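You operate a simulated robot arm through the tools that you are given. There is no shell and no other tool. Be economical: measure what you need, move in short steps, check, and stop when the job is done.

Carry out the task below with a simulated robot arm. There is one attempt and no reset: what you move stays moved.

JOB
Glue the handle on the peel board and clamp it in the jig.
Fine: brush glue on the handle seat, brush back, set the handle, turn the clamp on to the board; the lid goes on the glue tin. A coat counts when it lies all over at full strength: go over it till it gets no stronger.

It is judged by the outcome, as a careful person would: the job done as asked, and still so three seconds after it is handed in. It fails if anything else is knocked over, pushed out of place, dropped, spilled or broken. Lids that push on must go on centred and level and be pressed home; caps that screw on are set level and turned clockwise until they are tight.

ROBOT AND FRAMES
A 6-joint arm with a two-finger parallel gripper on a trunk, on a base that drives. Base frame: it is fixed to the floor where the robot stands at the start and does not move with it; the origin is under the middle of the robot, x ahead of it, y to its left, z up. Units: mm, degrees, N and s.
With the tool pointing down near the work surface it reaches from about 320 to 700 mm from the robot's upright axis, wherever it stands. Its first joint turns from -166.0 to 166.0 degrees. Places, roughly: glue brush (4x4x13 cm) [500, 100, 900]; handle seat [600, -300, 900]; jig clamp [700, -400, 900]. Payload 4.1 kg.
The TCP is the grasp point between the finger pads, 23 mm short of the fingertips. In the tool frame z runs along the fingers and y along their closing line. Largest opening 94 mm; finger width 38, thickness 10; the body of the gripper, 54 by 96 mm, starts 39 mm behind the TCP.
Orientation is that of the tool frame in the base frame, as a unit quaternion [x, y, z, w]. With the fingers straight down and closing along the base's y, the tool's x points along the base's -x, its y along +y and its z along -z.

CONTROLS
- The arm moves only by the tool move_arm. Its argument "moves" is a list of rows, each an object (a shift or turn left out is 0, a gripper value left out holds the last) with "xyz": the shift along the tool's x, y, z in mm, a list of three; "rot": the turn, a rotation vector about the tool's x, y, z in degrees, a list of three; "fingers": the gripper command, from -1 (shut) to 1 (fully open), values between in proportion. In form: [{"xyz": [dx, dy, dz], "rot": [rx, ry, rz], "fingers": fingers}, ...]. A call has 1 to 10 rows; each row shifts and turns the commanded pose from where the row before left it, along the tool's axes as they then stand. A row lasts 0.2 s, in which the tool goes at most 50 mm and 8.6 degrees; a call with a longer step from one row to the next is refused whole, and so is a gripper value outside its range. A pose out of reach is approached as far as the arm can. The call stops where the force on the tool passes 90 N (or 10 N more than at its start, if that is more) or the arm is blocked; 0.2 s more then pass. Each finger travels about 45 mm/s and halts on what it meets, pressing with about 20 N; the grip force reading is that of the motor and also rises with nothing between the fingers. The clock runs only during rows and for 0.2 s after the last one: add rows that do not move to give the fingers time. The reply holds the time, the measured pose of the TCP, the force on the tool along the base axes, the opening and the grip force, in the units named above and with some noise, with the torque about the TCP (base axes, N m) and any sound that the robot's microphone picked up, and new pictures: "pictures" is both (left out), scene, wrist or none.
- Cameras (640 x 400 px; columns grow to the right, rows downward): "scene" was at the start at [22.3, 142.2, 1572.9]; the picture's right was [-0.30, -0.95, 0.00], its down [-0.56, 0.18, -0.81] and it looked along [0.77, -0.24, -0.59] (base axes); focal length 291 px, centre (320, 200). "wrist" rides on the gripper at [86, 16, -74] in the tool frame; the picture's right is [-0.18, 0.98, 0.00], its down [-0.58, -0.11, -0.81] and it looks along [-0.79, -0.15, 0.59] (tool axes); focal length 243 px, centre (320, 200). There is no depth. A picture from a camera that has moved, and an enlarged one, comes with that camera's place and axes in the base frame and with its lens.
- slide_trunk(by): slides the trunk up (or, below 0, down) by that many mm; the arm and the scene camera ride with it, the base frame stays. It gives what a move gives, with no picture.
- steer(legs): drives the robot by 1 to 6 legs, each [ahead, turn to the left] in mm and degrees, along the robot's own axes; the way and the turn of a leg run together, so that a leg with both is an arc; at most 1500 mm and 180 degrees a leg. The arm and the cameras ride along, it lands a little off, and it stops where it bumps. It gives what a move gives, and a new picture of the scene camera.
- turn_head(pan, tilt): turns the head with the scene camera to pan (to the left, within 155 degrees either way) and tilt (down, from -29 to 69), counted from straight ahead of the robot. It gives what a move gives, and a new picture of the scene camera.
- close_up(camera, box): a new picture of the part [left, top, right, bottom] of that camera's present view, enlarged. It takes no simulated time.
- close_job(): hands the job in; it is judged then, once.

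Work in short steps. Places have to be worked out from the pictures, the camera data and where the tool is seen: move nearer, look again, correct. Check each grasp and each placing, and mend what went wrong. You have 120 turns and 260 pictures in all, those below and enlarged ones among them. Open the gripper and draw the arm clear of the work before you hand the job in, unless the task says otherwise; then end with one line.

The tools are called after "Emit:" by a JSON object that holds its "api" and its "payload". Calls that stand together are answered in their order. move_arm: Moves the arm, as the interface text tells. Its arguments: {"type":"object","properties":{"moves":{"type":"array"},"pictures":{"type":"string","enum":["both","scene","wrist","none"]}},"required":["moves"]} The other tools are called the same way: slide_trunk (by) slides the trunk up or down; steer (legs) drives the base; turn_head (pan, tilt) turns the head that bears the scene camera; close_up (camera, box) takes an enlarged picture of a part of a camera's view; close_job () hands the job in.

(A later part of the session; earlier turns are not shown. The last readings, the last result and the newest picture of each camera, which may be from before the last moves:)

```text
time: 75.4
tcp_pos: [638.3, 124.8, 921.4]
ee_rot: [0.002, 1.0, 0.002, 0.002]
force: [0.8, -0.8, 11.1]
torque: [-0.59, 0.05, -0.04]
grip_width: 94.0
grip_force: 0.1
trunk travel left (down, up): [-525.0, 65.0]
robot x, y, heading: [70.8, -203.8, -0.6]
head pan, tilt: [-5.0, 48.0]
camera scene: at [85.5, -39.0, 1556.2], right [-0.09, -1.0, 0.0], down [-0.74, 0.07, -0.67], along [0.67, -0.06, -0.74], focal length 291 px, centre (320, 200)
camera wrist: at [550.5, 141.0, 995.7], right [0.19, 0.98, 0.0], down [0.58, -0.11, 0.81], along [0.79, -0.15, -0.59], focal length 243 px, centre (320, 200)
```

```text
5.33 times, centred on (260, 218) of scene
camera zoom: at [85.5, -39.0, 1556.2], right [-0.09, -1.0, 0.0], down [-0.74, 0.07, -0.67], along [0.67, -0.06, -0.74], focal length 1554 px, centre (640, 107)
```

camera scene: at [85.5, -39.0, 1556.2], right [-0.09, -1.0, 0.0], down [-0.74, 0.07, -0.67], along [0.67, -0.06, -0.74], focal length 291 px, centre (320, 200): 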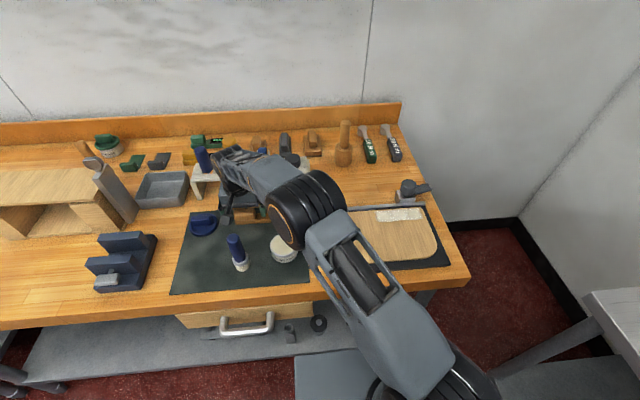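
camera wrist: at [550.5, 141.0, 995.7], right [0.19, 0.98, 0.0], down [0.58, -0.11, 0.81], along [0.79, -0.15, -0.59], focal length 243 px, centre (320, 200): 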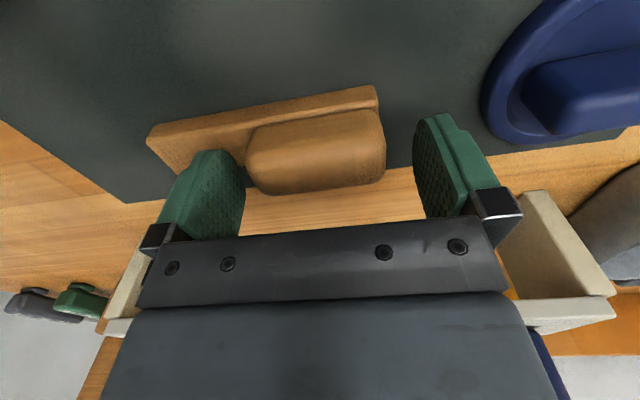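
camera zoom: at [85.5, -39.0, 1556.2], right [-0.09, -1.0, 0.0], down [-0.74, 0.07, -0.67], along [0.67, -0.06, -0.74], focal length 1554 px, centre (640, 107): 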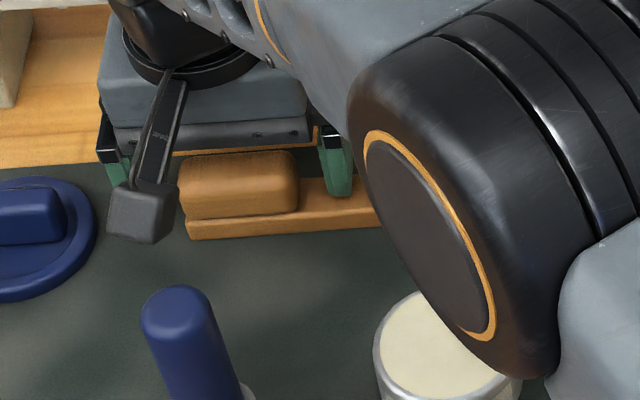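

There's an 11 N contact: the −y fingertip is resting on the tongue, so its top is at about 898. I'll lift off 4 mm and look closely.

Emit:
{"api": "move_arm", "payload": {"moves": [{"xyz": [0, 0, -4]}, {}], "pictures": "none"}}

Emit:
{"api": "close_up", "payload": {"camera": "wrist", "box": [140, 70, 460, 270]}}

Emit:
{"api": "close_up", "payload": {"camera": "scene", "box": [210, 190, 280, 234]}}

```text
time: 76.0
tcp_pos: [636.4, 124.8, 923.5]
ee_rot: [0.001, 1.0, 0.0, 0.0]
force: [0.4, 1.0, 1.2]
torque: [-0.01, 0.0, 0.02]
grip_width: 93.9
grip_force: 0.1
trunk travel left (down, up): [-525.0, 65.0]
robot x, y, heading: [70.5, -199.6, -0.3]
head pan, tilt: [-5.0, 48.0]
```

```text
2.00 times, centred on (300, 170) of wrist
camera zoom: at [550.7, 141.1, 997.3], right [0.19, 0.98, 0.0], down [0.58, -0.11, 0.81], along [0.79, -0.15, -0.59], focal length 485 px, centre (360, 260)
```

zoom: 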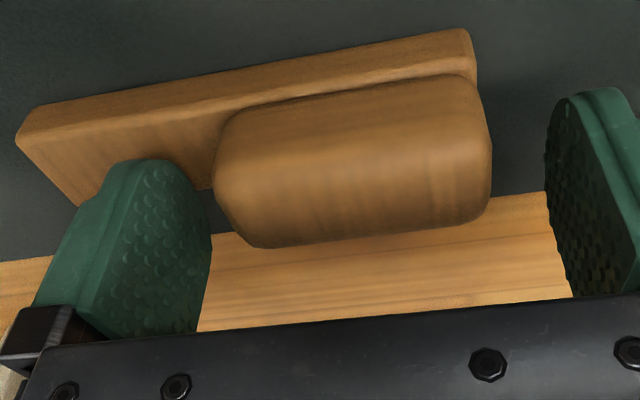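

```text
9.09 times, centred on (245, 212) of scene
camera zoom: at [86.7, -38.4, 1555.8], right [-0.09, -1.0, 0.0], down [-0.74, 0.07, -0.67], along [0.67, -0.06, -0.74], focal length 2648 px, centre (1002, 91)
```

zoom: 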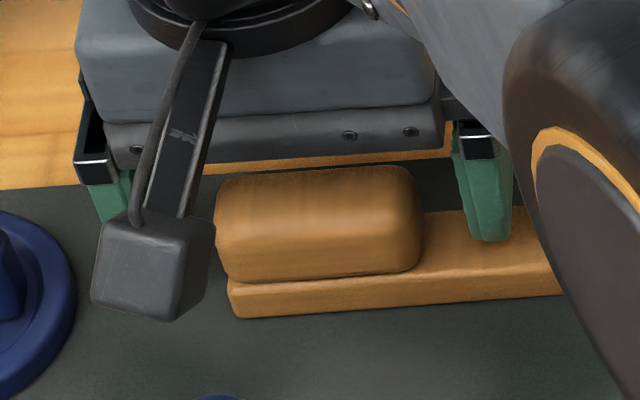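

The handle lies nearer than I thought, with its centreline at x≈619. I'll shift 17 mm back, still clear of the brush, and check.

Emit:
{"api": "move_arm", "payload": {"moves": [{"xyz": [8, 0, 0]}, {"xyz": [9, 0, 0]}, {}], "pictures": "none"}}

Emit:
{"api": "close_up", "payload": {"camera": "wrist", "box": [140, 70, 460, 270]}}

Emit:
{"api": "close_up", "payload": {"camera": "scene", "box": [210, 190, 280, 234]}}

```text
time: 76.8
tcp_pos: [620.3, 125.7, 923.7]
ee_rot: [0.002, 1.0, 0.0, 0.0]
force: [-0.5, -1.1, -0.1]
torque: [0.02, -0.02, 0.01]
grip_width: 94.1
grip_force: 0.1
trunk travel left (down, up): [-525.0, 65.0]
robot x, y, heading: [64.9, -198.6, -0.2]
head pan, tilt: [-5.0, 48.0]
```

```text
2.00 times, centred on (300, 170) of wrist
camera zoom: at [533.6, 141.0, 997.7], right [0.19, 0.98, 0.0], down [0.58, -0.11, 0.81], along [0.79, -0.15, -0.59], focal length 485 px, centre (360, 260)
```

zoom: 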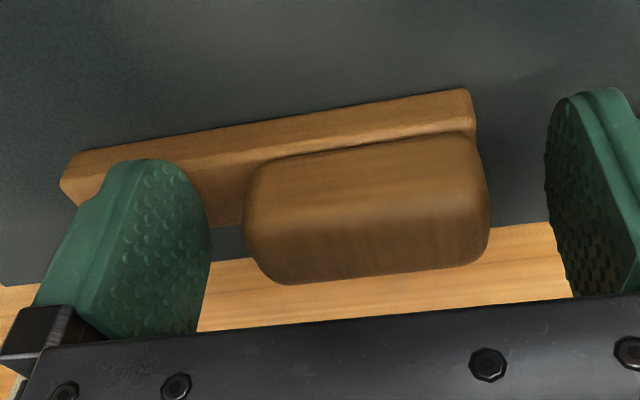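

```text
9.09 times, centred on (245, 212) of scene
camera zoom: at [86.5, -38.4, 1555.9], right [-0.09, -1.0, 0.0], down [-0.74, 0.07, -0.67], along [0.67, -0.06, -0.74], focal length 2648 px, centre (1002, 91)
```

zoom: 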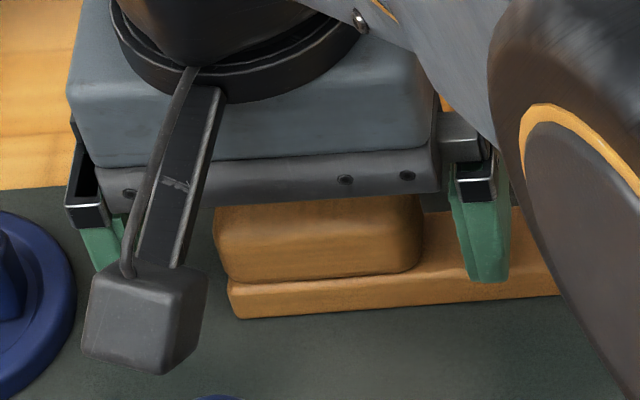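

Pads now straddle the block properly. I'll nudge 3 mm and close.

Emit:
{"api": "move_arm", "payload": {"moves": [{"xyz": [3, 1, 0]}, {"fingers": 0.6}, {"fingers": 0.2}, {"fingers": -1}, {}, {}, {}], "pictures": "wrist"}}

```text
time: 78.4
tcp_pos: [616.7, 125.7, 923.4]
ee_rot: [0.002, 1.0, 0.0, 0.0]
force: [-0.7, -0.9, 0.1]
torque: [0.01, 0.02, -0.02]
grip_width: 61.6
grip_force: 20.0
trunk travel left (down, up): [-525.0, 65.0]
robot x, y, heading: [70.3, -198.8, -0.4]
head pan, tilt: [-5.0, 48.0]
camera wrist: at [530.7, 141.9, 997.5], right [0.19, 0.98, 0.0], down [0.58, -0.11, 0.81], along [0.79, -0.15, -0.59], focal length 243 px, centre (320, 200)
```

wrist: 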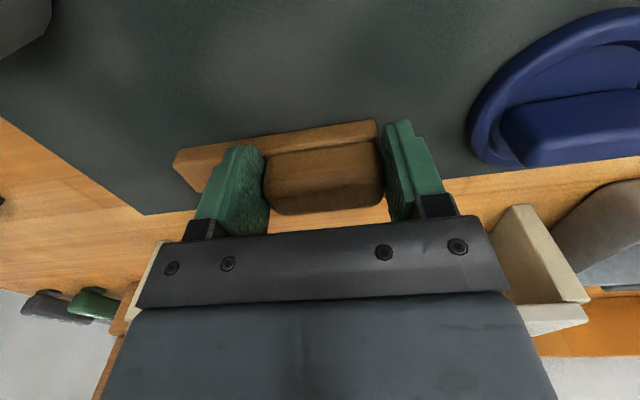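

Gripped at 62 mm. Lifting straight up.

Emit:
{"api": "move_arm", "payload": {"moves": [{"xyz": [0, 0, -15]}, {"xyz": [0, 0, -40]}, {"xyz": [0, 0, -40]}, {}], "pictures": "both"}}

Emit:
{"api": "close_up", "payload": {"camera": "scene", "box": [200, 160, 300, 225]}}

Emit:
{"api": "close_up", "payload": {"camera": "wrist", "box": [140, 70, 460, 270]}}

```text
time: 79.4
tcp_pos: [618.7, 125.7, 1019.3]
ee_rot: [0.0, 1.0, 0.0, 0.0]
force: [-0.4, -0.2, 0.9]
torque: [0.02, 0.0, 0.02]
grip_width: 0.1
grip_force: 19.8
trunk travel left (down, up): [-525.0, 65.0]
robot x, y, heading: [68.4, -200.0, -0.4]
head pan, tilt: [-5.0, 48.0]
camera scene: at [86.5, -38.5, 1555.9], right [-0.09, -1.0, 0.0], down [-0.74, 0.07, -0.67], along [0.67, -0.06, -0.74], focal length 291 px, centre (320, 200)
camera wrist: at [531.1, 141.9, 1092.9], right [0.19, 0.98, 0.0], down [0.58, -0.11, 0.81], along [0.79, -0.15, -0.59], focal length 243 px, centre (320, 200)
```

scene: 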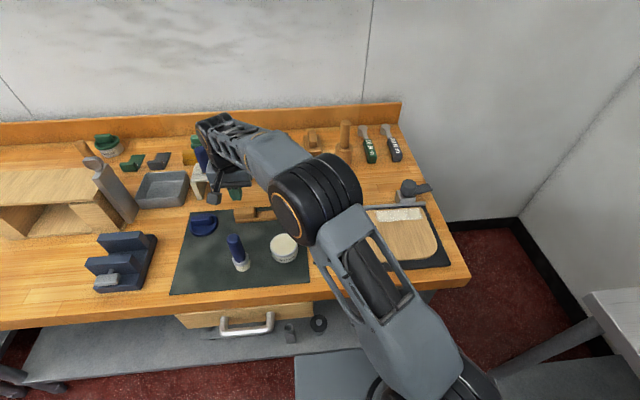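
wrist: 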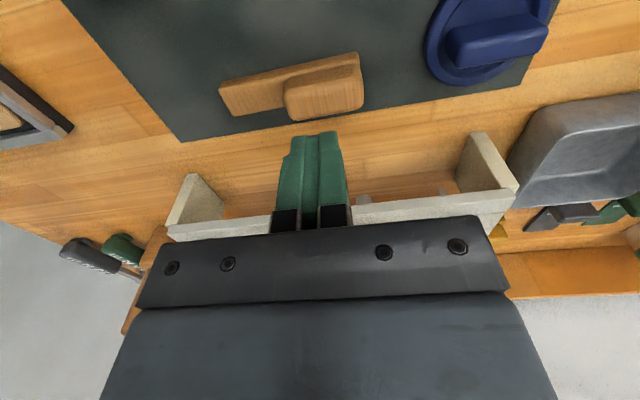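

```text
6.15 times, centred on (250, 192) of scene
camera zoom: at [86.5, -38.5, 1555.9], right [-0.09, -1.0, 0.0], down [-0.74, 0.07, -0.67], along [0.67, -0.06, -0.74], focal length 1792 px, centre (751, 246)
```

zoom: 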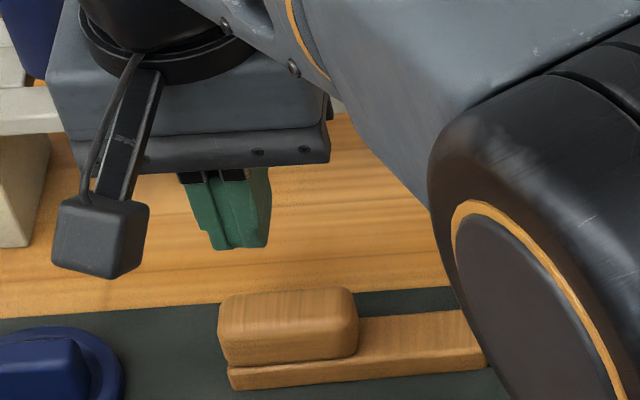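

```text
2.00 times, centred on (300, 170) of wrist
camera zoom: at [531.1, 141.9, 1092.9], right [0.19, 0.98, 0.0], down [0.58, -0.11, 0.81], along [0.79, -0.15, -0.59], focal length 485 px, centre (360, 260)
```

zoom: 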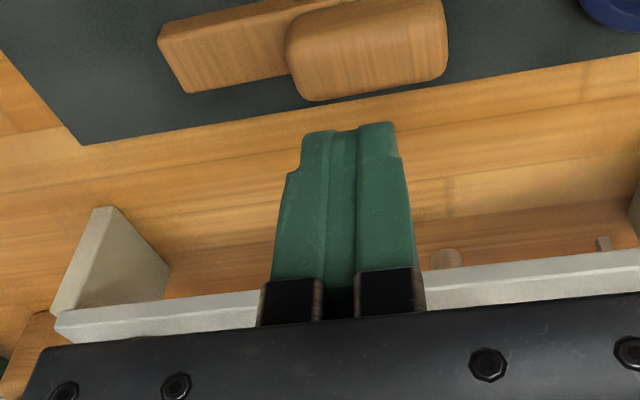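

The grip slipped off the rounded block, and the handle is still on the mat in its place. Gripping across the slab's width will be firmer, so I'll open and turn the tool 90° with the camera ending on the +y side.

Emit:
{"api": "move_arm", "payload": {"moves": [{"rot": [0, 0, 8.5], "fingers": 0.6}, {"rot": [0, 0, 8.5]}, {"rot": [0, 0, 8.5]}, {"rot": [0, 0, 8.5]}, {"rot": [0, 0, 8.5]}, {"rot": [0, 0, 8.5]}, {"rot": [0, 0, 8.5]}, {"rot": [0, 0, 8.5]}, {"rot": [0, 0, 8.5]}, {"rot": [0, 0, 8.5]}], "pictures": "none"}}

Emit:
{"api": "move_arm", "payload": {"moves": [{"rot": [0, 0, 5]}, {"xyz": [0, 0, 20]}, {}], "pictures": "both"}}

```text
time: 81.6
tcp_pos: [617.3, 125.2, 1018.2]
ee_rot: [0.678, 0.735, 0.0, 0.0]
force: [-0.5, 0.8, -0.6]
torque: [0.0, 0.0, 0.02]
grip_width: 75.2
grip_force: 0.0
trunk travel left (down, up): [-525.0, 65.0]
robot x, y, heading: [68.2, -201.5, -0.4]
head pan, tilt: [-5.0, 48.0]
```

```text
time: 82.4
tcp_pos: [617.7, 126.0, 997.1]
ee_rot: [0.708, 0.706, 0.001, 0.0]
force: [-0.3, 0.2, 0.6]
torque: [-0.03, 0.02, 0.02]
grip_width: 75.3
grip_force: 0.1
trunk travel left (down, up): [-525.0, 65.0]
robot x, y, heading: [67.2, -202.6, -0.3]
head pan, tilt: [-5.0, 48.0]
camera scene: at [86.7, -38.4, 1555.9], right [-0.09, -1.0, 0.0], down [-0.74, 0.07, -0.67], along [0.67, -0.06, -0.74], focal length 291 px, centre (320, 200)
camera wrist: at [633.5, 211.3, 1071.9], right [0.98, -0.19, 0.0], down [-0.11, -0.58, 0.81], along [-0.15, -0.79, -0.59], focal length 243 px, centre (320, 200)
```

scene: 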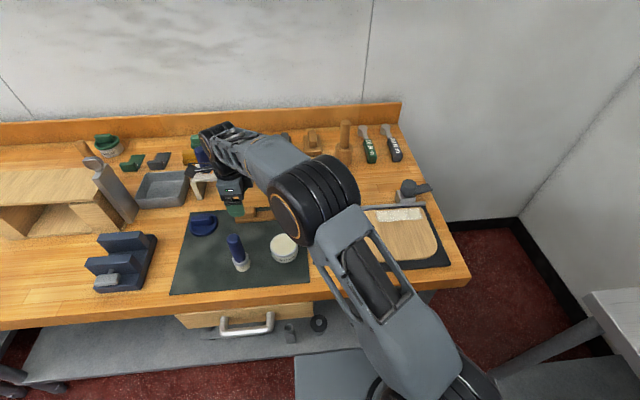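
wrist: 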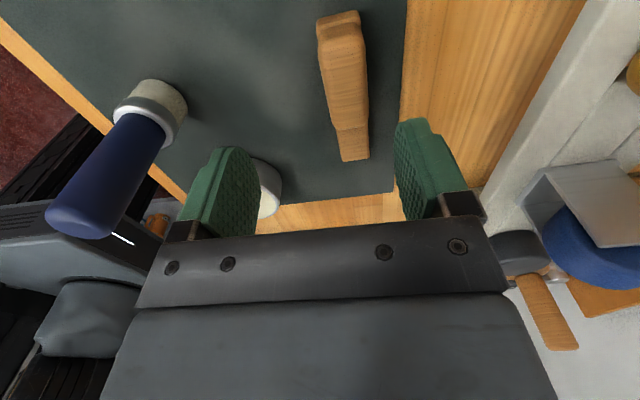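

The handle's axis is at x≈635. I'll shift there, lower to TCP 935 and look again before going lower.

Emit:
{"api": "move_arm", "payload": {"moves": [{"xyz": [0, 9, 20]}, {"xyz": [-8, 8, 25]}, {"xyz": [0, 0, 15]}, {}], "pictures": "wrist"}}

Emit:
{"api": "close_up", "payload": {"camera": "scene", "box": [210, 180, 290, 230]}}

```text
time: 83.4
tcp_pos: [635.2, 116.6, 937.2]
ee_rot: [0.708, 0.706, 0.001, 0.0]
force: [0.3, 0.2, 0.5]
torque: [0.0, 0.01, -0.02]
grip_width: 75.5
grip_force: 0.1
trunk travel left (down, up): [-525.0, 65.0]
robot x, y, heading: [69.9, -202.3, -0.4]
head pan, tilt: [-5.0, 48.0]
camera wrist: at [650.9, 203.0, 1012.0], right [0.98, -0.19, 0.0], down [-0.11, -0.58, 0.81], along [-0.15, -0.79, -0.59], focal length 243 px, centre (320, 200)
```

wrist: 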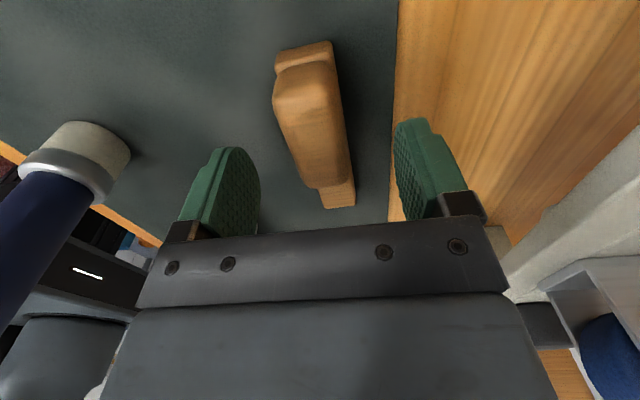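

```text
8.00 times, centred on (250, 205) of scene
camera zoom: at [86.6, -38.3, 1555.9], right [-0.09, -1.0, 0.0], down [-0.74, 0.07, -0.67], along [0.67, -0.06, -0.74], focal length 2330 px, centre (880, 160)
```

zoom: 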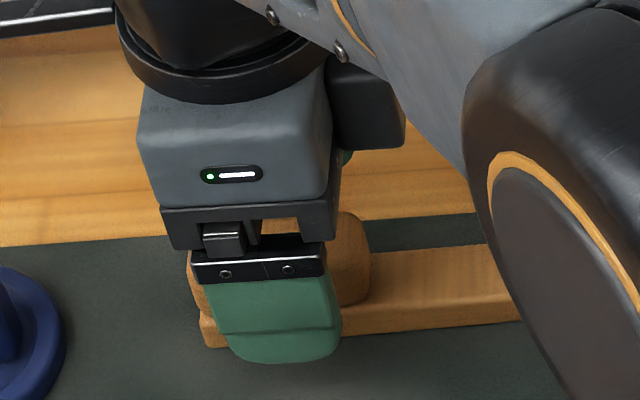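

The handle is centred between the fingers. Descending carefully in small steps, watching the force.

Emit:
{"api": "move_arm", "payload": {"moves": [{"xyz": [0, 0, 10]}, {"xyz": [0, 0, 8]}, {"xyz": [0, 0, 4]}, {"xyz": [0, 0, 4]}, {}], "pictures": "none"}}

Emit:
{"api": "close_up", "payload": {"camera": "scene", "box": [210, 180, 290, 230]}}

Emit:
{"api": "close_up", "payload": {"camera": "wrist", "box": [160, 40, 480, 240]}}

```text
time: 84.6
tcp_pos: [633.9, 117.1, 912.8]
ee_rot: [0.708, 0.706, 0.0, 0.0]
force: [0.2, 1.0, 0.2]
torque: [0.01, 0.0, 0.03]
grip_width: 75.3
grip_force: 0.0
trunk travel left (down, up): [-525.0, 65.0]
robot x, y, heading: [69.4, -200.4, -0.1]
head pan, tilt: [-5.0, 48.0]
```

```text
8.00 times, centred on (250, 205) of scene
camera zoom: at [86.6, -38.4, 1555.9], right [-0.09, -1.0, 0.0], down [-0.74, 0.07, -0.67], along [0.67, -0.06, -0.74], focal length 2330 px, centre (880, 160)
```

zoom: 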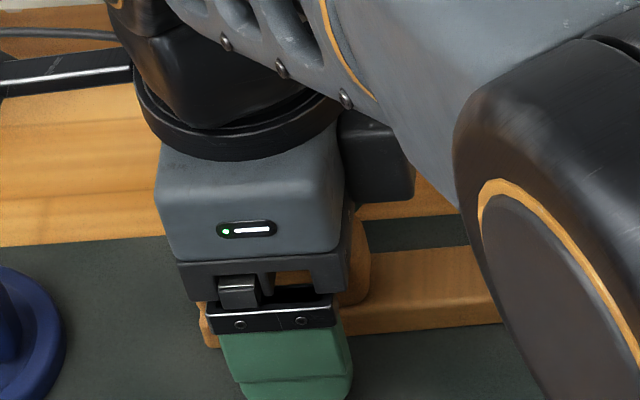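

```text
2.00 times, centred on (320, 140) of wrist
camera zoom: at [650.5, 203.5, 986.1], right [0.98, -0.19, 0.0], down [-0.11, -0.58, 0.81], along [-0.15, -0.79, -0.59], focal length 485 px, centre (320, 320)
```

zoom: 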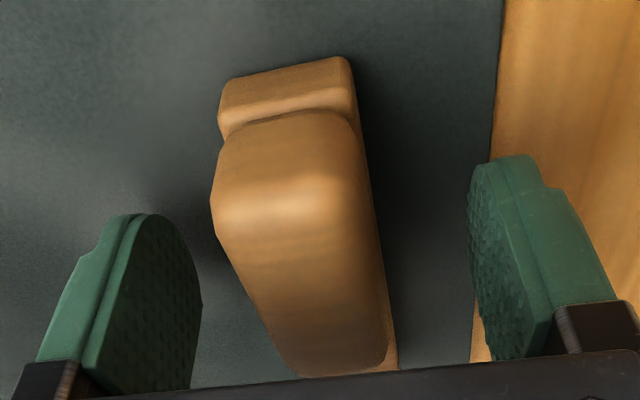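

No contact at TCP 913. Continuing down with care.

Emit:
{"api": "move_arm", "payload": {"moves": [{"xyz": [0, 0, 4]}, {"xyz": [0, 0, 3]}, {"xyz": [0, 0, 3]}, {}], "pictures": "none"}}

```text
time: 85.6
tcp_pos: [633.9, 117.3, 906.2]
ee_rot: [0.708, 0.706, 0.003, 0.0]
force: [-0.5, 0.5, 26.9]
torque: [-0.47, 1.07, -0.01]
grip_width: 75.0
grip_force: 0.1
trunk travel left (down, up): [-525.0, 65.0]
robot x, y, heading: [67.5, -198.1, -0.1]
head pan, tilt: [-5.0, 48.0]
```

The near finger touches the mat at TCP 906, so the mat is at about 883. I'll rise 8 mm and close on the slab and block.

Emit:
{"api": "move_arm", "payload": {"moves": [{"xyz": [0, 0, -9]}, {"fingers": 0.2}, {"fingers": -0.2}, {"fingers": -1}, {}, {}, {}], "pictures": "none"}}

Emit:
{"api": "close_up", "payload": {"camera": "wrist", "box": [160, 40, 480, 240]}}

```text
time: 87.2
tcp_pos: [633.0, 116.7, 910.6]
ee_rot: [0.708, 0.706, 0.0, -0.001]
force: [0.3, -0.2, -0.8]
torque: [0.0, -0.01, -0.01]
grip_width: 27.8
grip_force: 20.1
trunk travel left (down, up): [-525.0, 65.0]
robot x, y, heading: [66.6, -200.1, -0.1]
head pan, tilt: [-5.0, 48.0]
```

```text
2.00 times, centred on (320, 140) of wrist
camera zoom: at [650.7, 203.2, 985.1], right [0.98, -0.19, 0.0], down [-0.11, -0.58, 0.81], along [-0.15, -0.79, -0.59], focal length 485 px, centre (320, 320)
```

zoom: 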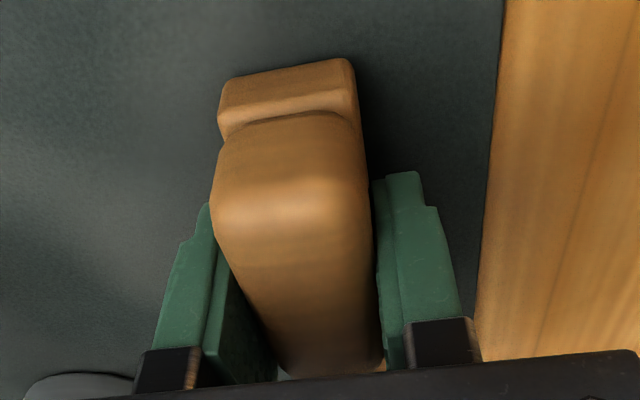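

Firm grip at 27.8 mm with the handle axis at x=633. Lifting and checking.

Emit:
{"api": "move_arm", "payload": {"moves": [{"xyz": [0, 0, -15]}, {"xyz": [0, 0, -30]}, {"xyz": [0, 0, -35]}, {}], "pictures": "both"}}

Emit:
{"api": "close_up", "payload": {"camera": "wrist", "box": [160, 40, 480, 240]}}

```text
time: 88.2
tcp_pos: [634.3, 117.0, 991.1]
ee_rot: [0.708, 0.707, 0.0, -0.001]
force: [-0.1, 0.9, -0.8]
torque: [0.0, -0.02, 0.0]
grip_width: 27.9
grip_force: 19.9
trunk travel left (down, up): [-525.0, 65.0]
robot x, y, heading: [68.9, -201.4, -0.3]
head pan, tilt: [-5.0, 48.0]
camera scene: at [86.5, -38.4, 1555.9], right [-0.09, -1.0, 0.0], down [-0.74, 0.07, -0.67], along [0.67, -0.06, -0.74], focal length 291 px, centre (320, 200)
camera wrist: at [650.0, 203.5, 1066.0], right [0.98, -0.19, 0.0], down [-0.11, -0.58, 0.81], along [-0.15, -0.79, -0.59], focal length 243 px, centre (320, 200)
```

scene: 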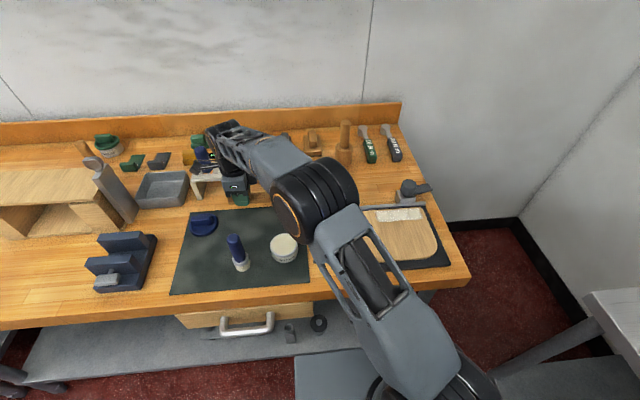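
wrist: 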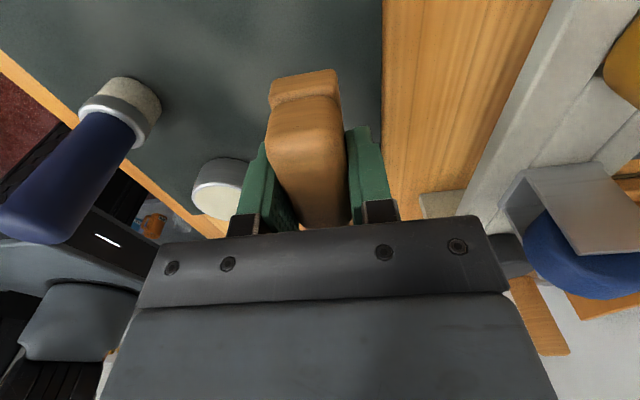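

```text
2.00 times, centred on (320, 140) of wrist
camera zoom: at [650.0, 203.5, 1066.0], right [0.98, -0.19, 0.0], down [-0.11, -0.58, 0.81], along [-0.15, -0.79, -0.59], focal length 485 px, centre (320, 320)
```

zoom: 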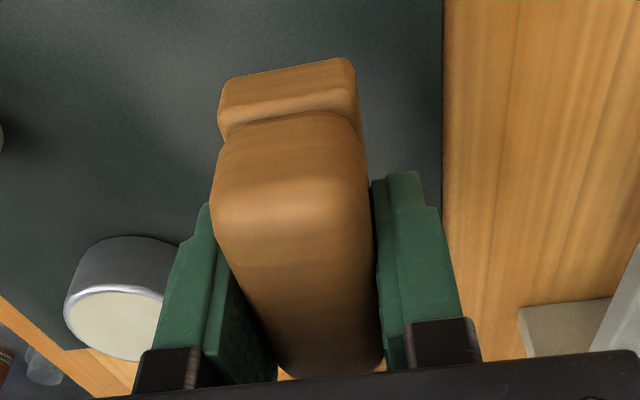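

The handle is held level. Now I'll carry it toward the seat (tool x is base +y, tool y is base +x).

Emit:
{"api": "move_arm", "payload": {"moves": [{"xyz": [-45, -4, 0]}, {"xyz": [-45, -4, 0]}, {"xyz": [-45, -4, 0]}, {"xyz": [-45, -4, 0]}, {"xyz": [-45, -4, 0]}, {"xyz": [-45, -4, 0]}, {"xyz": [-45, -4, 0]}, {"xyz": [-45, -4, 0]}, {"xyz": [-40, -4, 0]}, {}], "pictures": "both"}}

Emit:
{"api": "close_up", "payload": {"camera": "scene", "box": [355, 185, 455, 247]}}

```text
time: 90.4
tcp_pos: [596.8, -282.2, 990.7]
ee_rot: [0.708, 0.706, 0.0, 0.0]
force: [0.0, -0.1, -1.0]
torque: [0.01, 0.04, 0.01]
grip_width: 27.7
grip_force: 19.7
trunk travel left (down, up): [-525.0, 65.0]
robot x, y, heading: [70.9, -201.7, -0.1]
head pan, tilt: [-5.0, 48.0]
camera scene: at [86.6, -38.7, 1555.9], right [-0.09, -1.0, 0.0], down [-0.74, 0.07, -0.67], along [0.67, -0.06, -0.74], focal length 291 px, centre (320, 200)
camera wrist: at [613.1, -197.4, 1065.1], right [0.98, -0.19, 0.0], down [-0.11, -0.58, 0.81], along [-0.15, -0.79, -0.59], focal length 243 px, centre (320, 200)
```

scene: 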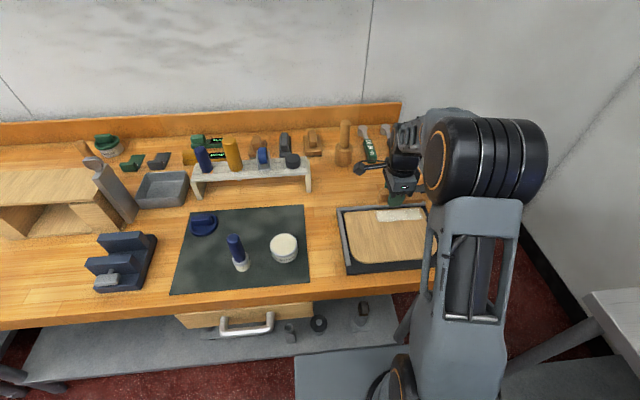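
wrist: 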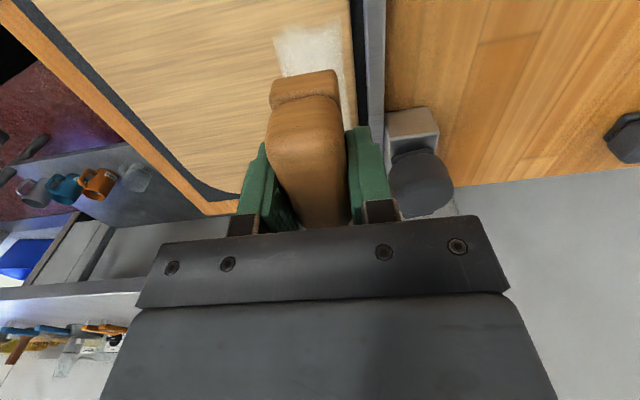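

```text
6.40 times, centred on (405, 216) of scene
camera zoom: at [86.6, -38.7, 1555.9], right [-0.09, -1.0, 0.0], down [-0.74, 0.07, -0.67], along [0.67, -0.06, -0.74], focal length 1864 px, centre (-224, 98)
```

zoom: 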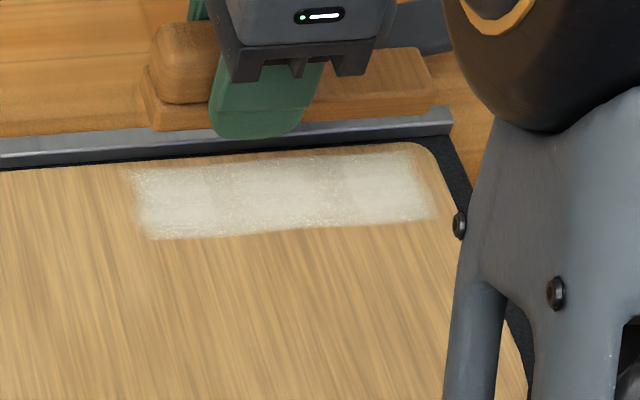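

The view is good. The seat centre is about (594,−312), so the handle (17.7 mm offset in y) needs TCP (594,−294). I'll move there, lower to TCP 945 and look again.

Emit:
{"api": "move_arm", "payload": {"moves": [{"xyz": [-12, -3, 20]}, {"xyz": [0, 0, 26]}, {}], "pictures": "wrist"}}

Emit:
{"api": "close_up", "payload": {"camera": "scene", "box": [355, 185, 455, 247]}}

Emit:
{"api": "close_up", "payload": {"camera": "wrist", "box": [160, 0, 480, 200]}}

```text
time: 91.2
tcp_pos: [594.1, -294.6, 943.6]
ee_rot: [0.708, 0.706, -0.001, 0.0]
force: [0.3, -0.7, -0.7]
torque: [-0.04, -0.04, 0.02]
grip_width: 27.9
grip_force: 20.4
trunk travel left (down, up): [-525.0, 65.0]
robot x, y, heading: [67.1, -202.1, -0.1]
head pan, tilt: [-5.0, 48.0]
camera wrist: at [610.0, -208.3, 1018.8], right [0.98, -0.19, 0.0], down [-0.11, -0.58, 0.81], along [-0.15, -0.79, -0.59], focal length 243 px, centre (320, 200)
```

wrist: 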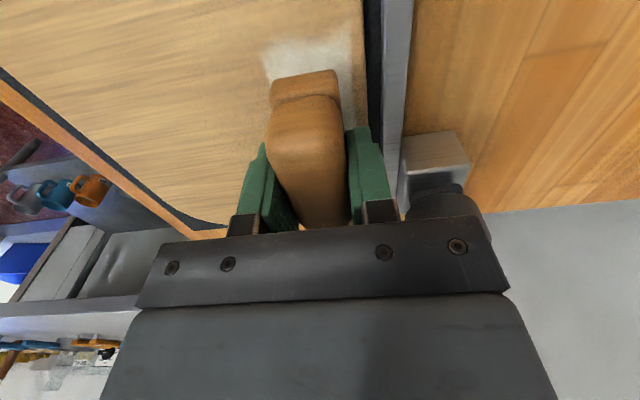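

```text
6.40 times, centred on (405, 216) of scene
camera zoom: at [86.7, -38.5, 1555.9], right [-0.09, -1.0, 0.0], down [-0.74, 0.07, -0.67], along [0.67, -0.06, -0.74], focal length 1864 px, centre (-224, 98)
```

zoom: 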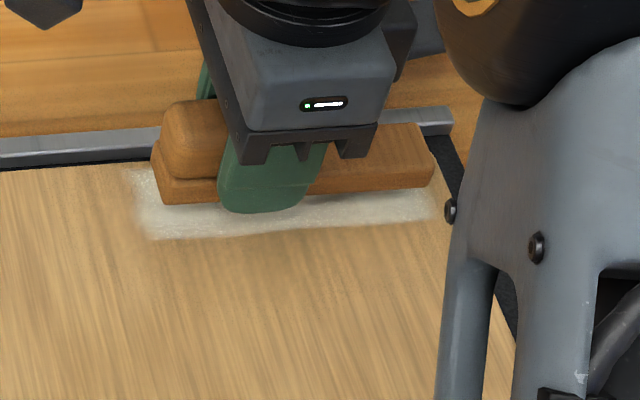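

```text
2.00 times, centred on (320, 100) of wrist
camera zoom: at [610.0, -208.3, 1018.8], right [0.98, -0.19, 0.0], down [-0.11, -0.58, 0.81], along [-0.15, -0.79, -0.59], focal length 485 px, centre (320, 400)
```

zoom: 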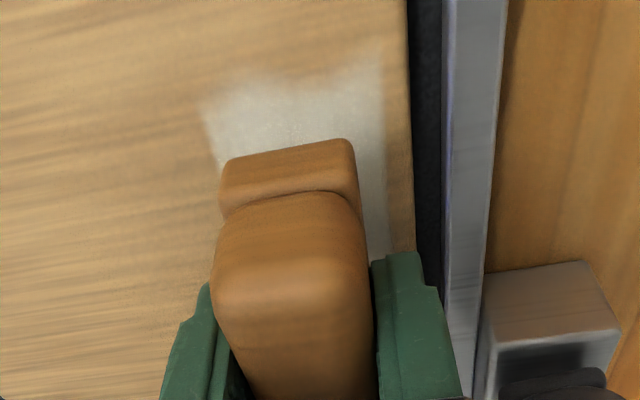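

The handle is aligned within about 2 mm of the seat centre. I'll lower it with a small +y correction until it touches.

Emit:
{"api": "move_arm", "payload": {"moves": [{"xyz": [1.5, 0, 7]}, {"xyz": [0, 0, 3]}, {"xyz": [0, 0, 2]}, {"xyz": [0, 0, 1]}, {}], "pictures": "none"}}

Emit:
{"api": "close_up", "payload": {"camera": "scene", "box": [355, 185, 455, 247]}}

Emit:
{"api": "close_up", "payload": {"camera": "wrist", "box": [160, 0, 480, 200]}}

```text
time: 92.4
tcp_pos: [593.3, -293.6, 932.2]
ee_rot: [0.708, 0.706, 0.0, 0.0]
force: [0.6, 0.0, -0.4]
torque: [0.04, 0.04, -0.02]
grip_width: 28.0
grip_force: 19.7
trunk travel left (down, up): [-525.0, 65.0]
robot x, y, heading: [66.2, -200.3, -0.3]
head pan, tilt: [-5.0, 48.0]
```

```text
6.40 times, centred on (405, 216) of scene
camera zoom: at [86.6, -38.6, 1555.9], right [-0.09, -1.0, 0.0], down [-0.74, 0.07, -0.67], along [0.67, -0.06, -0.74], focal length 1864 px, centre (-224, 98)
```

zoom: 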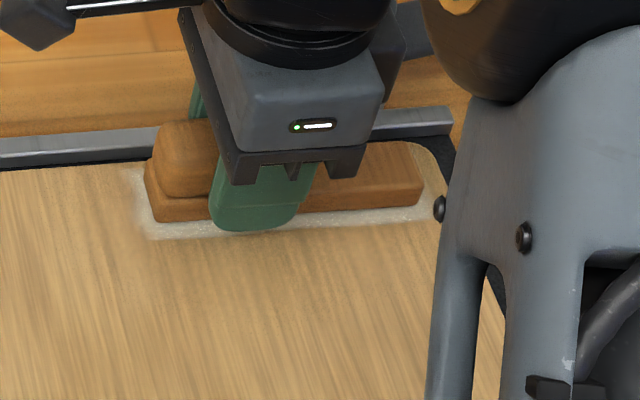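

```text
2.00 times, centred on (320, 100) of wrist
camera zoom: at [610.0, -207.0, 1006.3], right [0.98, -0.19, 0.0], down [-0.11, -0.58, 0.81], along [-0.15, -0.79, -0.59], focal length 485 px, centre (320, 400)
```

zoom: 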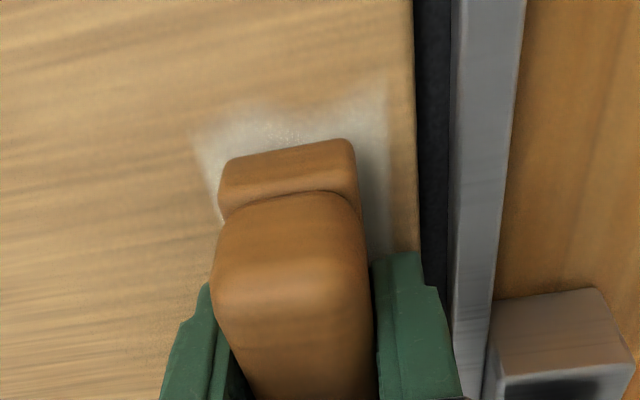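

Margins are even on all sides. Final millimetres to contact.

Emit:
{"api": "move_arm", "payload": {"moves": [{"xyz": [0, 0, 1]}, {"xyz": [0, 0, 1]}, {"xyz": [0, 0, 1]}, {}], "pictures": "none"}}

```text
time: 93.4
tcp_pos: [594.3, -294.3, 929.9]
ee_rot: [0.708, 0.706, 0.0, 0.0]
force: [-0.6, -0.4, 2.4]
torque: [-0.17, 0.02, -0.03]
grip_width: 27.6
grip_force: 20.1
trunk travel left (down, up): [-525.0, 65.0]
robot x, y, heading: [65.5, -201.6, -0.3]
head pan, tilt: [-5.0, 48.0]
```

Emit:
{"api": "move_arm", "payload": {"moves": [{"xyz": [0, 0, 1]}, {"xyz": [0, 0, 1]}, {}], "pictures": "none"}}

```text
time: 94.2
tcp_pos: [593.9, -293.3, 929.6]
ee_rot: [0.708, 0.707, 0.001, 0.001]
force: [-1.2, -1.6, 18.6]
torque: [-0.01, 0.11, -0.04]
grip_width: 27.9
grip_force: 19.9
trunk travel left (down, up): [-525.0, 65.0]
robot x, y, heading: [66.2, -199.3, -0.3]
head pan, tilt: [-5.0, 48.0]
```

Seated, pressing at 19 N. I'll release with a small opening because of the fence, then rise.

Emit:
{"api": "move_arm", "payload": {"moves": [{"xyz": [0, 0, -1], "fingers": -0.3}, {"fingers": -0.15}, {"fingers": -0.1}, {}], "pictures": "none"}}

Emit:
{"api": "close_up", "payload": {"camera": "wrist", "box": [160, 0, 480, 200]}}

```text
time: 95.2
tcp_pos: [594.1, -293.6, 928.5]
ee_rot: [0.709, 0.706, 0.0, -0.001]
force: [1.2, -0.2, -0.6]
torque: [0.0, 0.02, 0.0]
grip_width: 41.9
grip_force: 0.0
trunk travel left (down, up): [-525.0, 65.0]
robot x, y, heading: [69.8, -199.0, -0.2]
head pan, tilt: [-5.0, 48.0]
```

```text
2.00 times, centred on (320, 100) of wrist
camera zoom: at [610.3, -206.9, 1002.3], right [0.98, -0.19, 0.0], down [-0.11, -0.58, 0.81], along [-0.15, -0.79, -0.59], focal length 485 px, centre (320, 400)
```

zoom: 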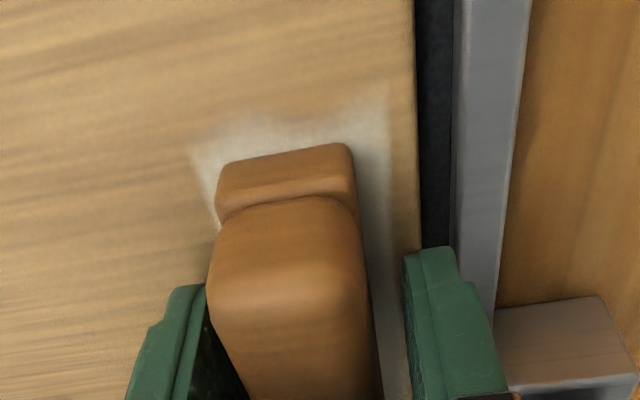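

Released with no force. I'll rise 90 mm and view the handle and clamp.

Emit:
{"api": "move_arm", "payload": {"moves": [{"xyz": [0, 0, -15]}, {"xyz": [0, 0, -35]}, {"xyz": [0, 0, -40]}, {"xyz": [30, 0, 0]}, {}], "pictures": "both"}}

Emit:
{"api": "close_up", "payload": {"camera": "scene", "box": [355, 175, 455, 237]}}

Emit:
{"api": "close_up", "payload": {"camera": "wrist", "box": [220, 0, 540, 200]}}

```text
time: 96.4
tcp_pos: [594.0, -264.0, 1019.7]
ee_rot: [0.708, 0.706, -0.001, 0.0]
force: [0.1, -0.1, -0.7]
torque: [-0.01, 0.03, 0.02]
grip_width: 42.6
grip_force: 0.1
trunk travel left (down, up): [-525.0, 65.0]
robot x, y, heading: [69.6, -201.5, -0.0]
head pan, tilt: [-5.0, 48.0]
camera scene: at [86.7, -38.3, 1555.9], right [-0.09, -1.0, 0.0], down [-0.74, 0.07, -0.67], along [0.67, -0.06, -0.74], focal length 291 px, centre (320, 200)
camera wrist: at [610.3, -176.6, 1092.5], right [0.98, -0.19, 0.0], down [-0.11, -0.58, 0.81], along [-0.15, -0.79, -0.59], focal length 243 px, centre (320, 200)
```

scene: 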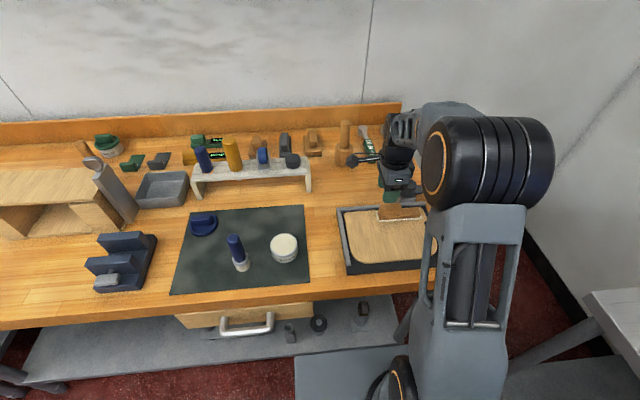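
wrist: 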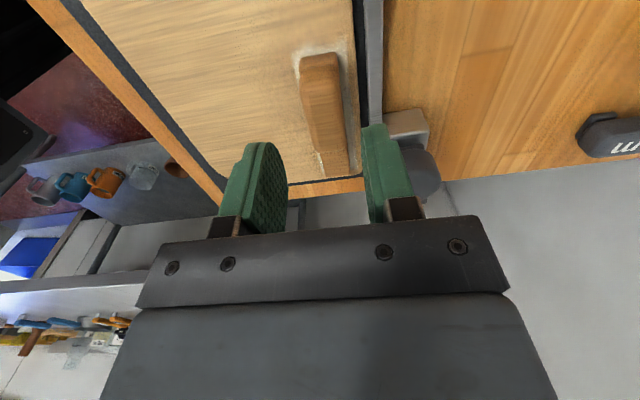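

```text
6.40 times, centred on (405, 206) of scene
camera zoom: at [86.7, -38.3, 1555.9], right [-0.09, -1.0, 0.0], down [-0.74, 0.07, -0.67], along [0.67, -0.06, -0.74], focal length 1864 px, centre (-224, 162)
```

zoom: 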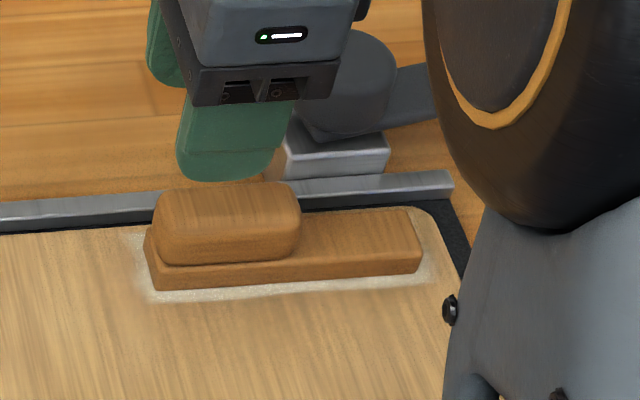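

```text
2.00 times, centred on (380, 100) of wrist
camera zoom: at [610.3, -176.6, 1092.5], right [0.98, -0.19, 0.0], down [-0.11, -0.58, 0.81], along [-0.15, -0.79, -0.59], focal length 485 px, centre (200, 400)
```

zoom: 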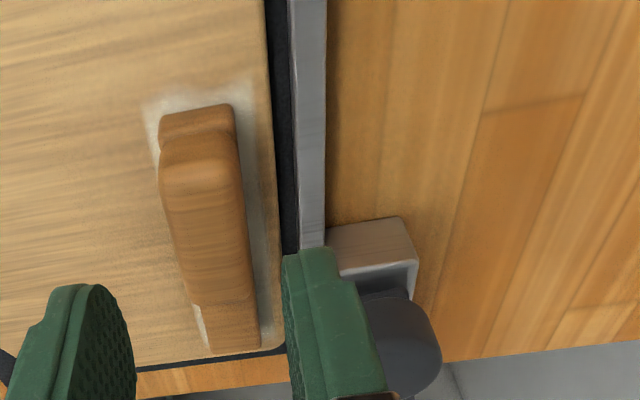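

The handle sits centred on the glue. Next is the clamp: its knob is near (668,−353) and its lever points toward −y. I'll move above it with the fingers opened to check.

Emit:
{"api": "move_arm", "payload": {"moves": [{"xyz": [-30, 25, 0], "fingers": 0.7}, {"xyz": [-30, 25, 0]}, {"xyz": [-29, 24, 0]}, {}], "pictures": "both"}}

Emit:
{"api": "close_up", "payload": {"camera": "wrist", "box": [200, 0, 440, 150]}}

Emit:
{"api": "close_up", "payload": {"camera": "scene", "box": [380, 160, 460, 210]}}

```text
time: 97.4
tcp_pos: [667.6, -352.8, 1016.7]
ee_rot: [0.708, 0.706, 0.0, 0.0]
force: [-0.5, -0.3, -0.3]
torque: [0.0, 0.0, 0.02]
grip_width: 79.8
grip_force: 0.1
trunk travel left (down, up): [-525.0, 65.0]
robot x, y, heading: [70.0, -197.9, 0.1]
head pan, tilt: [-5.0, 48.0]
camera scene: at [86.7, -38.8, 1555.9], right [-0.09, -1.0, 0.0], down [-0.74, 0.07, -0.67], along [0.67, -0.06, -0.74], focal length 291 px, centre (320, 200)
camera wrist: at [683.7, -267.0, 1090.9], right [0.98, -0.19, 0.0], down [-0.11, -0.58, 0.81], along [-0.15, -0.79, -0.59], focal length 243 px, centre (320, 200)
```

scene: 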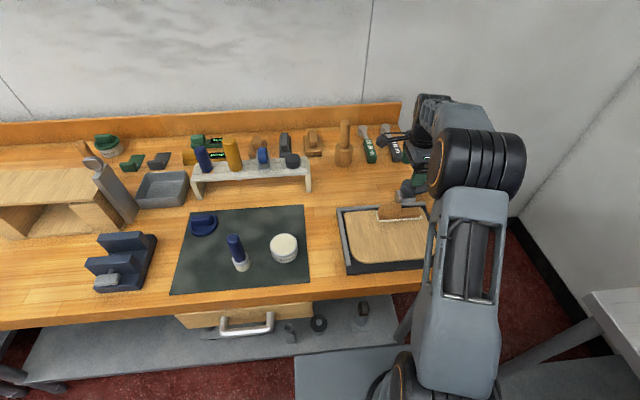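
wrist: 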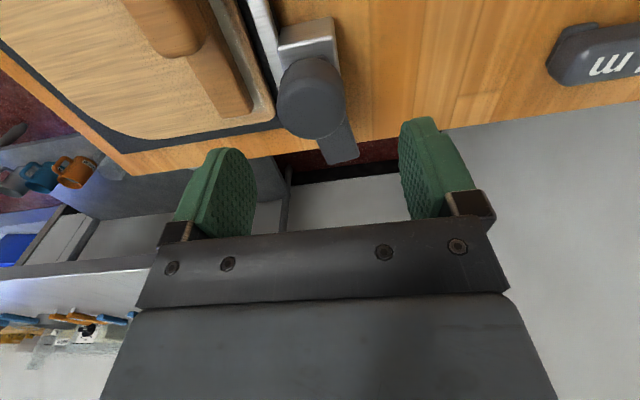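

```text
2.67 times, centred on (320, 75) of wrist
camera zoom: at [683.7, -267.0, 1090.9], right [0.98, -0.19, 0.0], down [-0.11, -0.58, 0.81], along [-0.15, -0.79, -0.59], focal length 647 px, centre (320, 533)
```

zoom: 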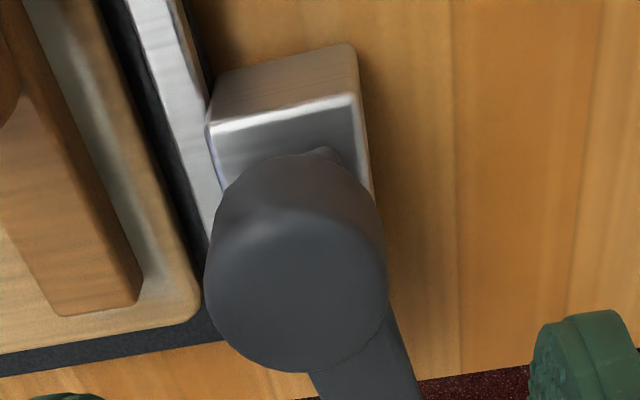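

```text
8.00 times, centred on (420, 185) of scene
camera zoom: at [86.7, -38.8, 1555.9], right [-0.09, -1.0, 0.0], down [-0.74, 0.07, -0.67], along [0.67, -0.06, -0.74], focal length 2330 px, centre (-480, 320)
```

zoom: 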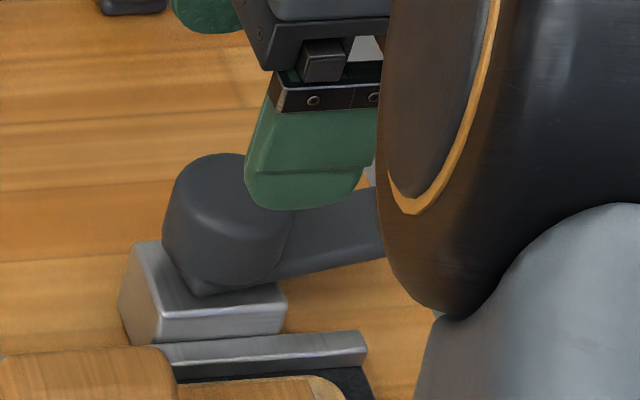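

The knob is at about (663,−353), top near 954, with the lever toward −y. I'll centre on it and descend to TCP 942 with the fingers on its ±x sides.

Emit:
{"api": "move_arm", "payload": {"moves": [{"xyz": [-1, -5, 30]}, {"xyz": [0, 0, 25]}, {"xyz": [0, 0, 15]}, {"xyz": [0, 0, 5]}, {}], "pictures": "both"}}

Emit:
{"api": "close_up", "payload": {"camera": "scene", "box": [380, 160, 460, 210]}}

```text
time: 98.6
tcp_pos: [662.2, -352.3, 943.1]
ee_rot: [0.708, 0.706, 0.0, -0.001]
force: [1.1, 0.1, 0.0]
torque: [-0.01, -0.01, 0.03]
grip_width: 80.0
grip_force: 0.1
trunk travel left (down, up): [-525.0, 65.0]
robot x, y, heading: [64.1, -198.7, -0.2]
head pan, tilt: [-5.0, 48.0]
camera scene: at [86.6, -38.6, 1555.9], right [-0.09, -1.0, 0.0], down [-0.74, 0.07, -0.67], along [0.67, -0.06, -0.74], focal length 291 px, centre (320, 200)
camera wrist: at [678.7, -267.3, 1017.1], right [0.98, -0.19, 0.0], down [-0.11, -0.58, 0.81], along [-0.15, -0.79, -0.59], focal length 243 px, centre (320, 200)
```

scene: 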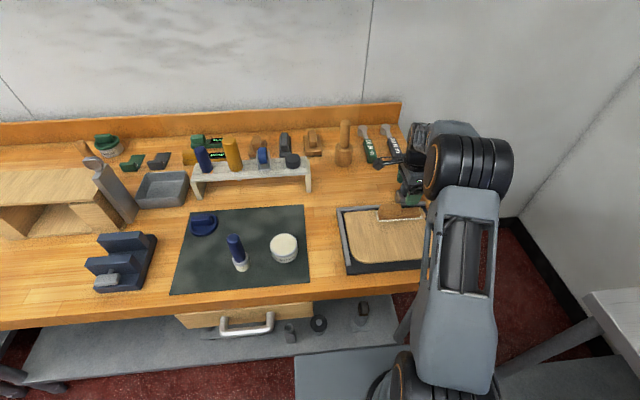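
wrist: 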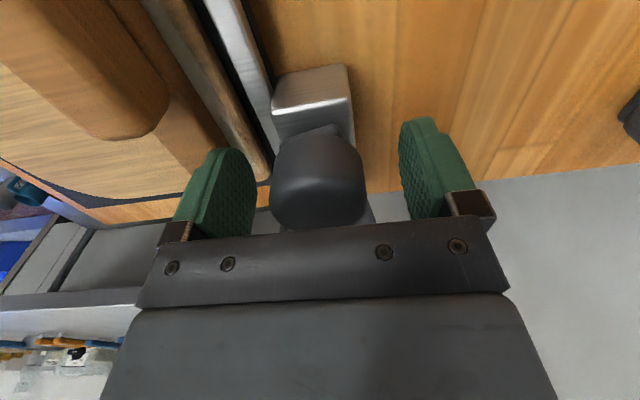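

```text
8.00 times, centred on (420, 185) of scene
camera zoom: at [86.6, -38.6, 1555.9], right [-0.09, -1.0, 0.0], down [-0.74, 0.07, -0.67], along [0.67, -0.06, -0.74], focal length 2330 px, centre (-480, 320)
```

zoom: 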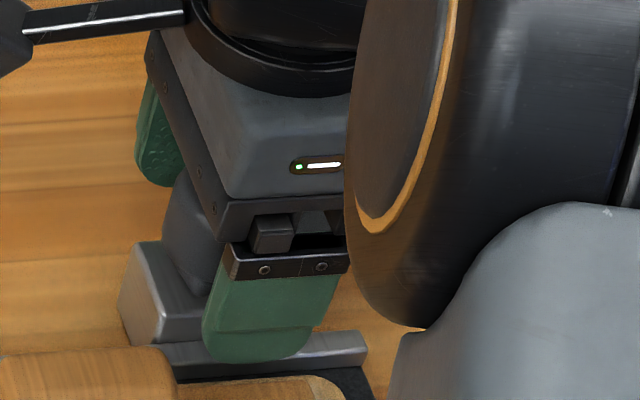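

The knob is well between the pads. Closing.

Emit:
{"api": "move_arm", "payload": {"moves": [{"fingers": 0.3}, {"fingers": 0.1}, {"fingers": -1}, {}, {}, {}], "pictures": "wrist"}}

```text
time: 100.0
tcp_pos: [661.2, -352.5, 943.3]
ee_rot: [0.708, 0.706, -0.001, 0.0]
force: [-7.5, 0.3, -2.6]
torque: [0.08, -0.34, 0.0]
grip_width: 42.8
grip_force: 45.1
trunk travel left (down, up): [-525.0, 65.0]
robot x, y, heading: [65.2, -199.6, -0.2]
head pan, tilt: [-5.0, 48.0]
camera wrist: at [677.9, -267.5, 1017.2], right [0.98, -0.19, 0.0], down [-0.11, -0.58, 0.81], along [-0.15, -0.79, -0.59], focal length 243 px, centre (320, 200)
```

wrist: 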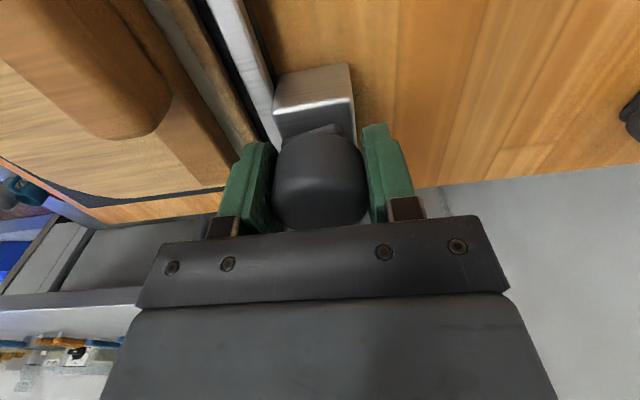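

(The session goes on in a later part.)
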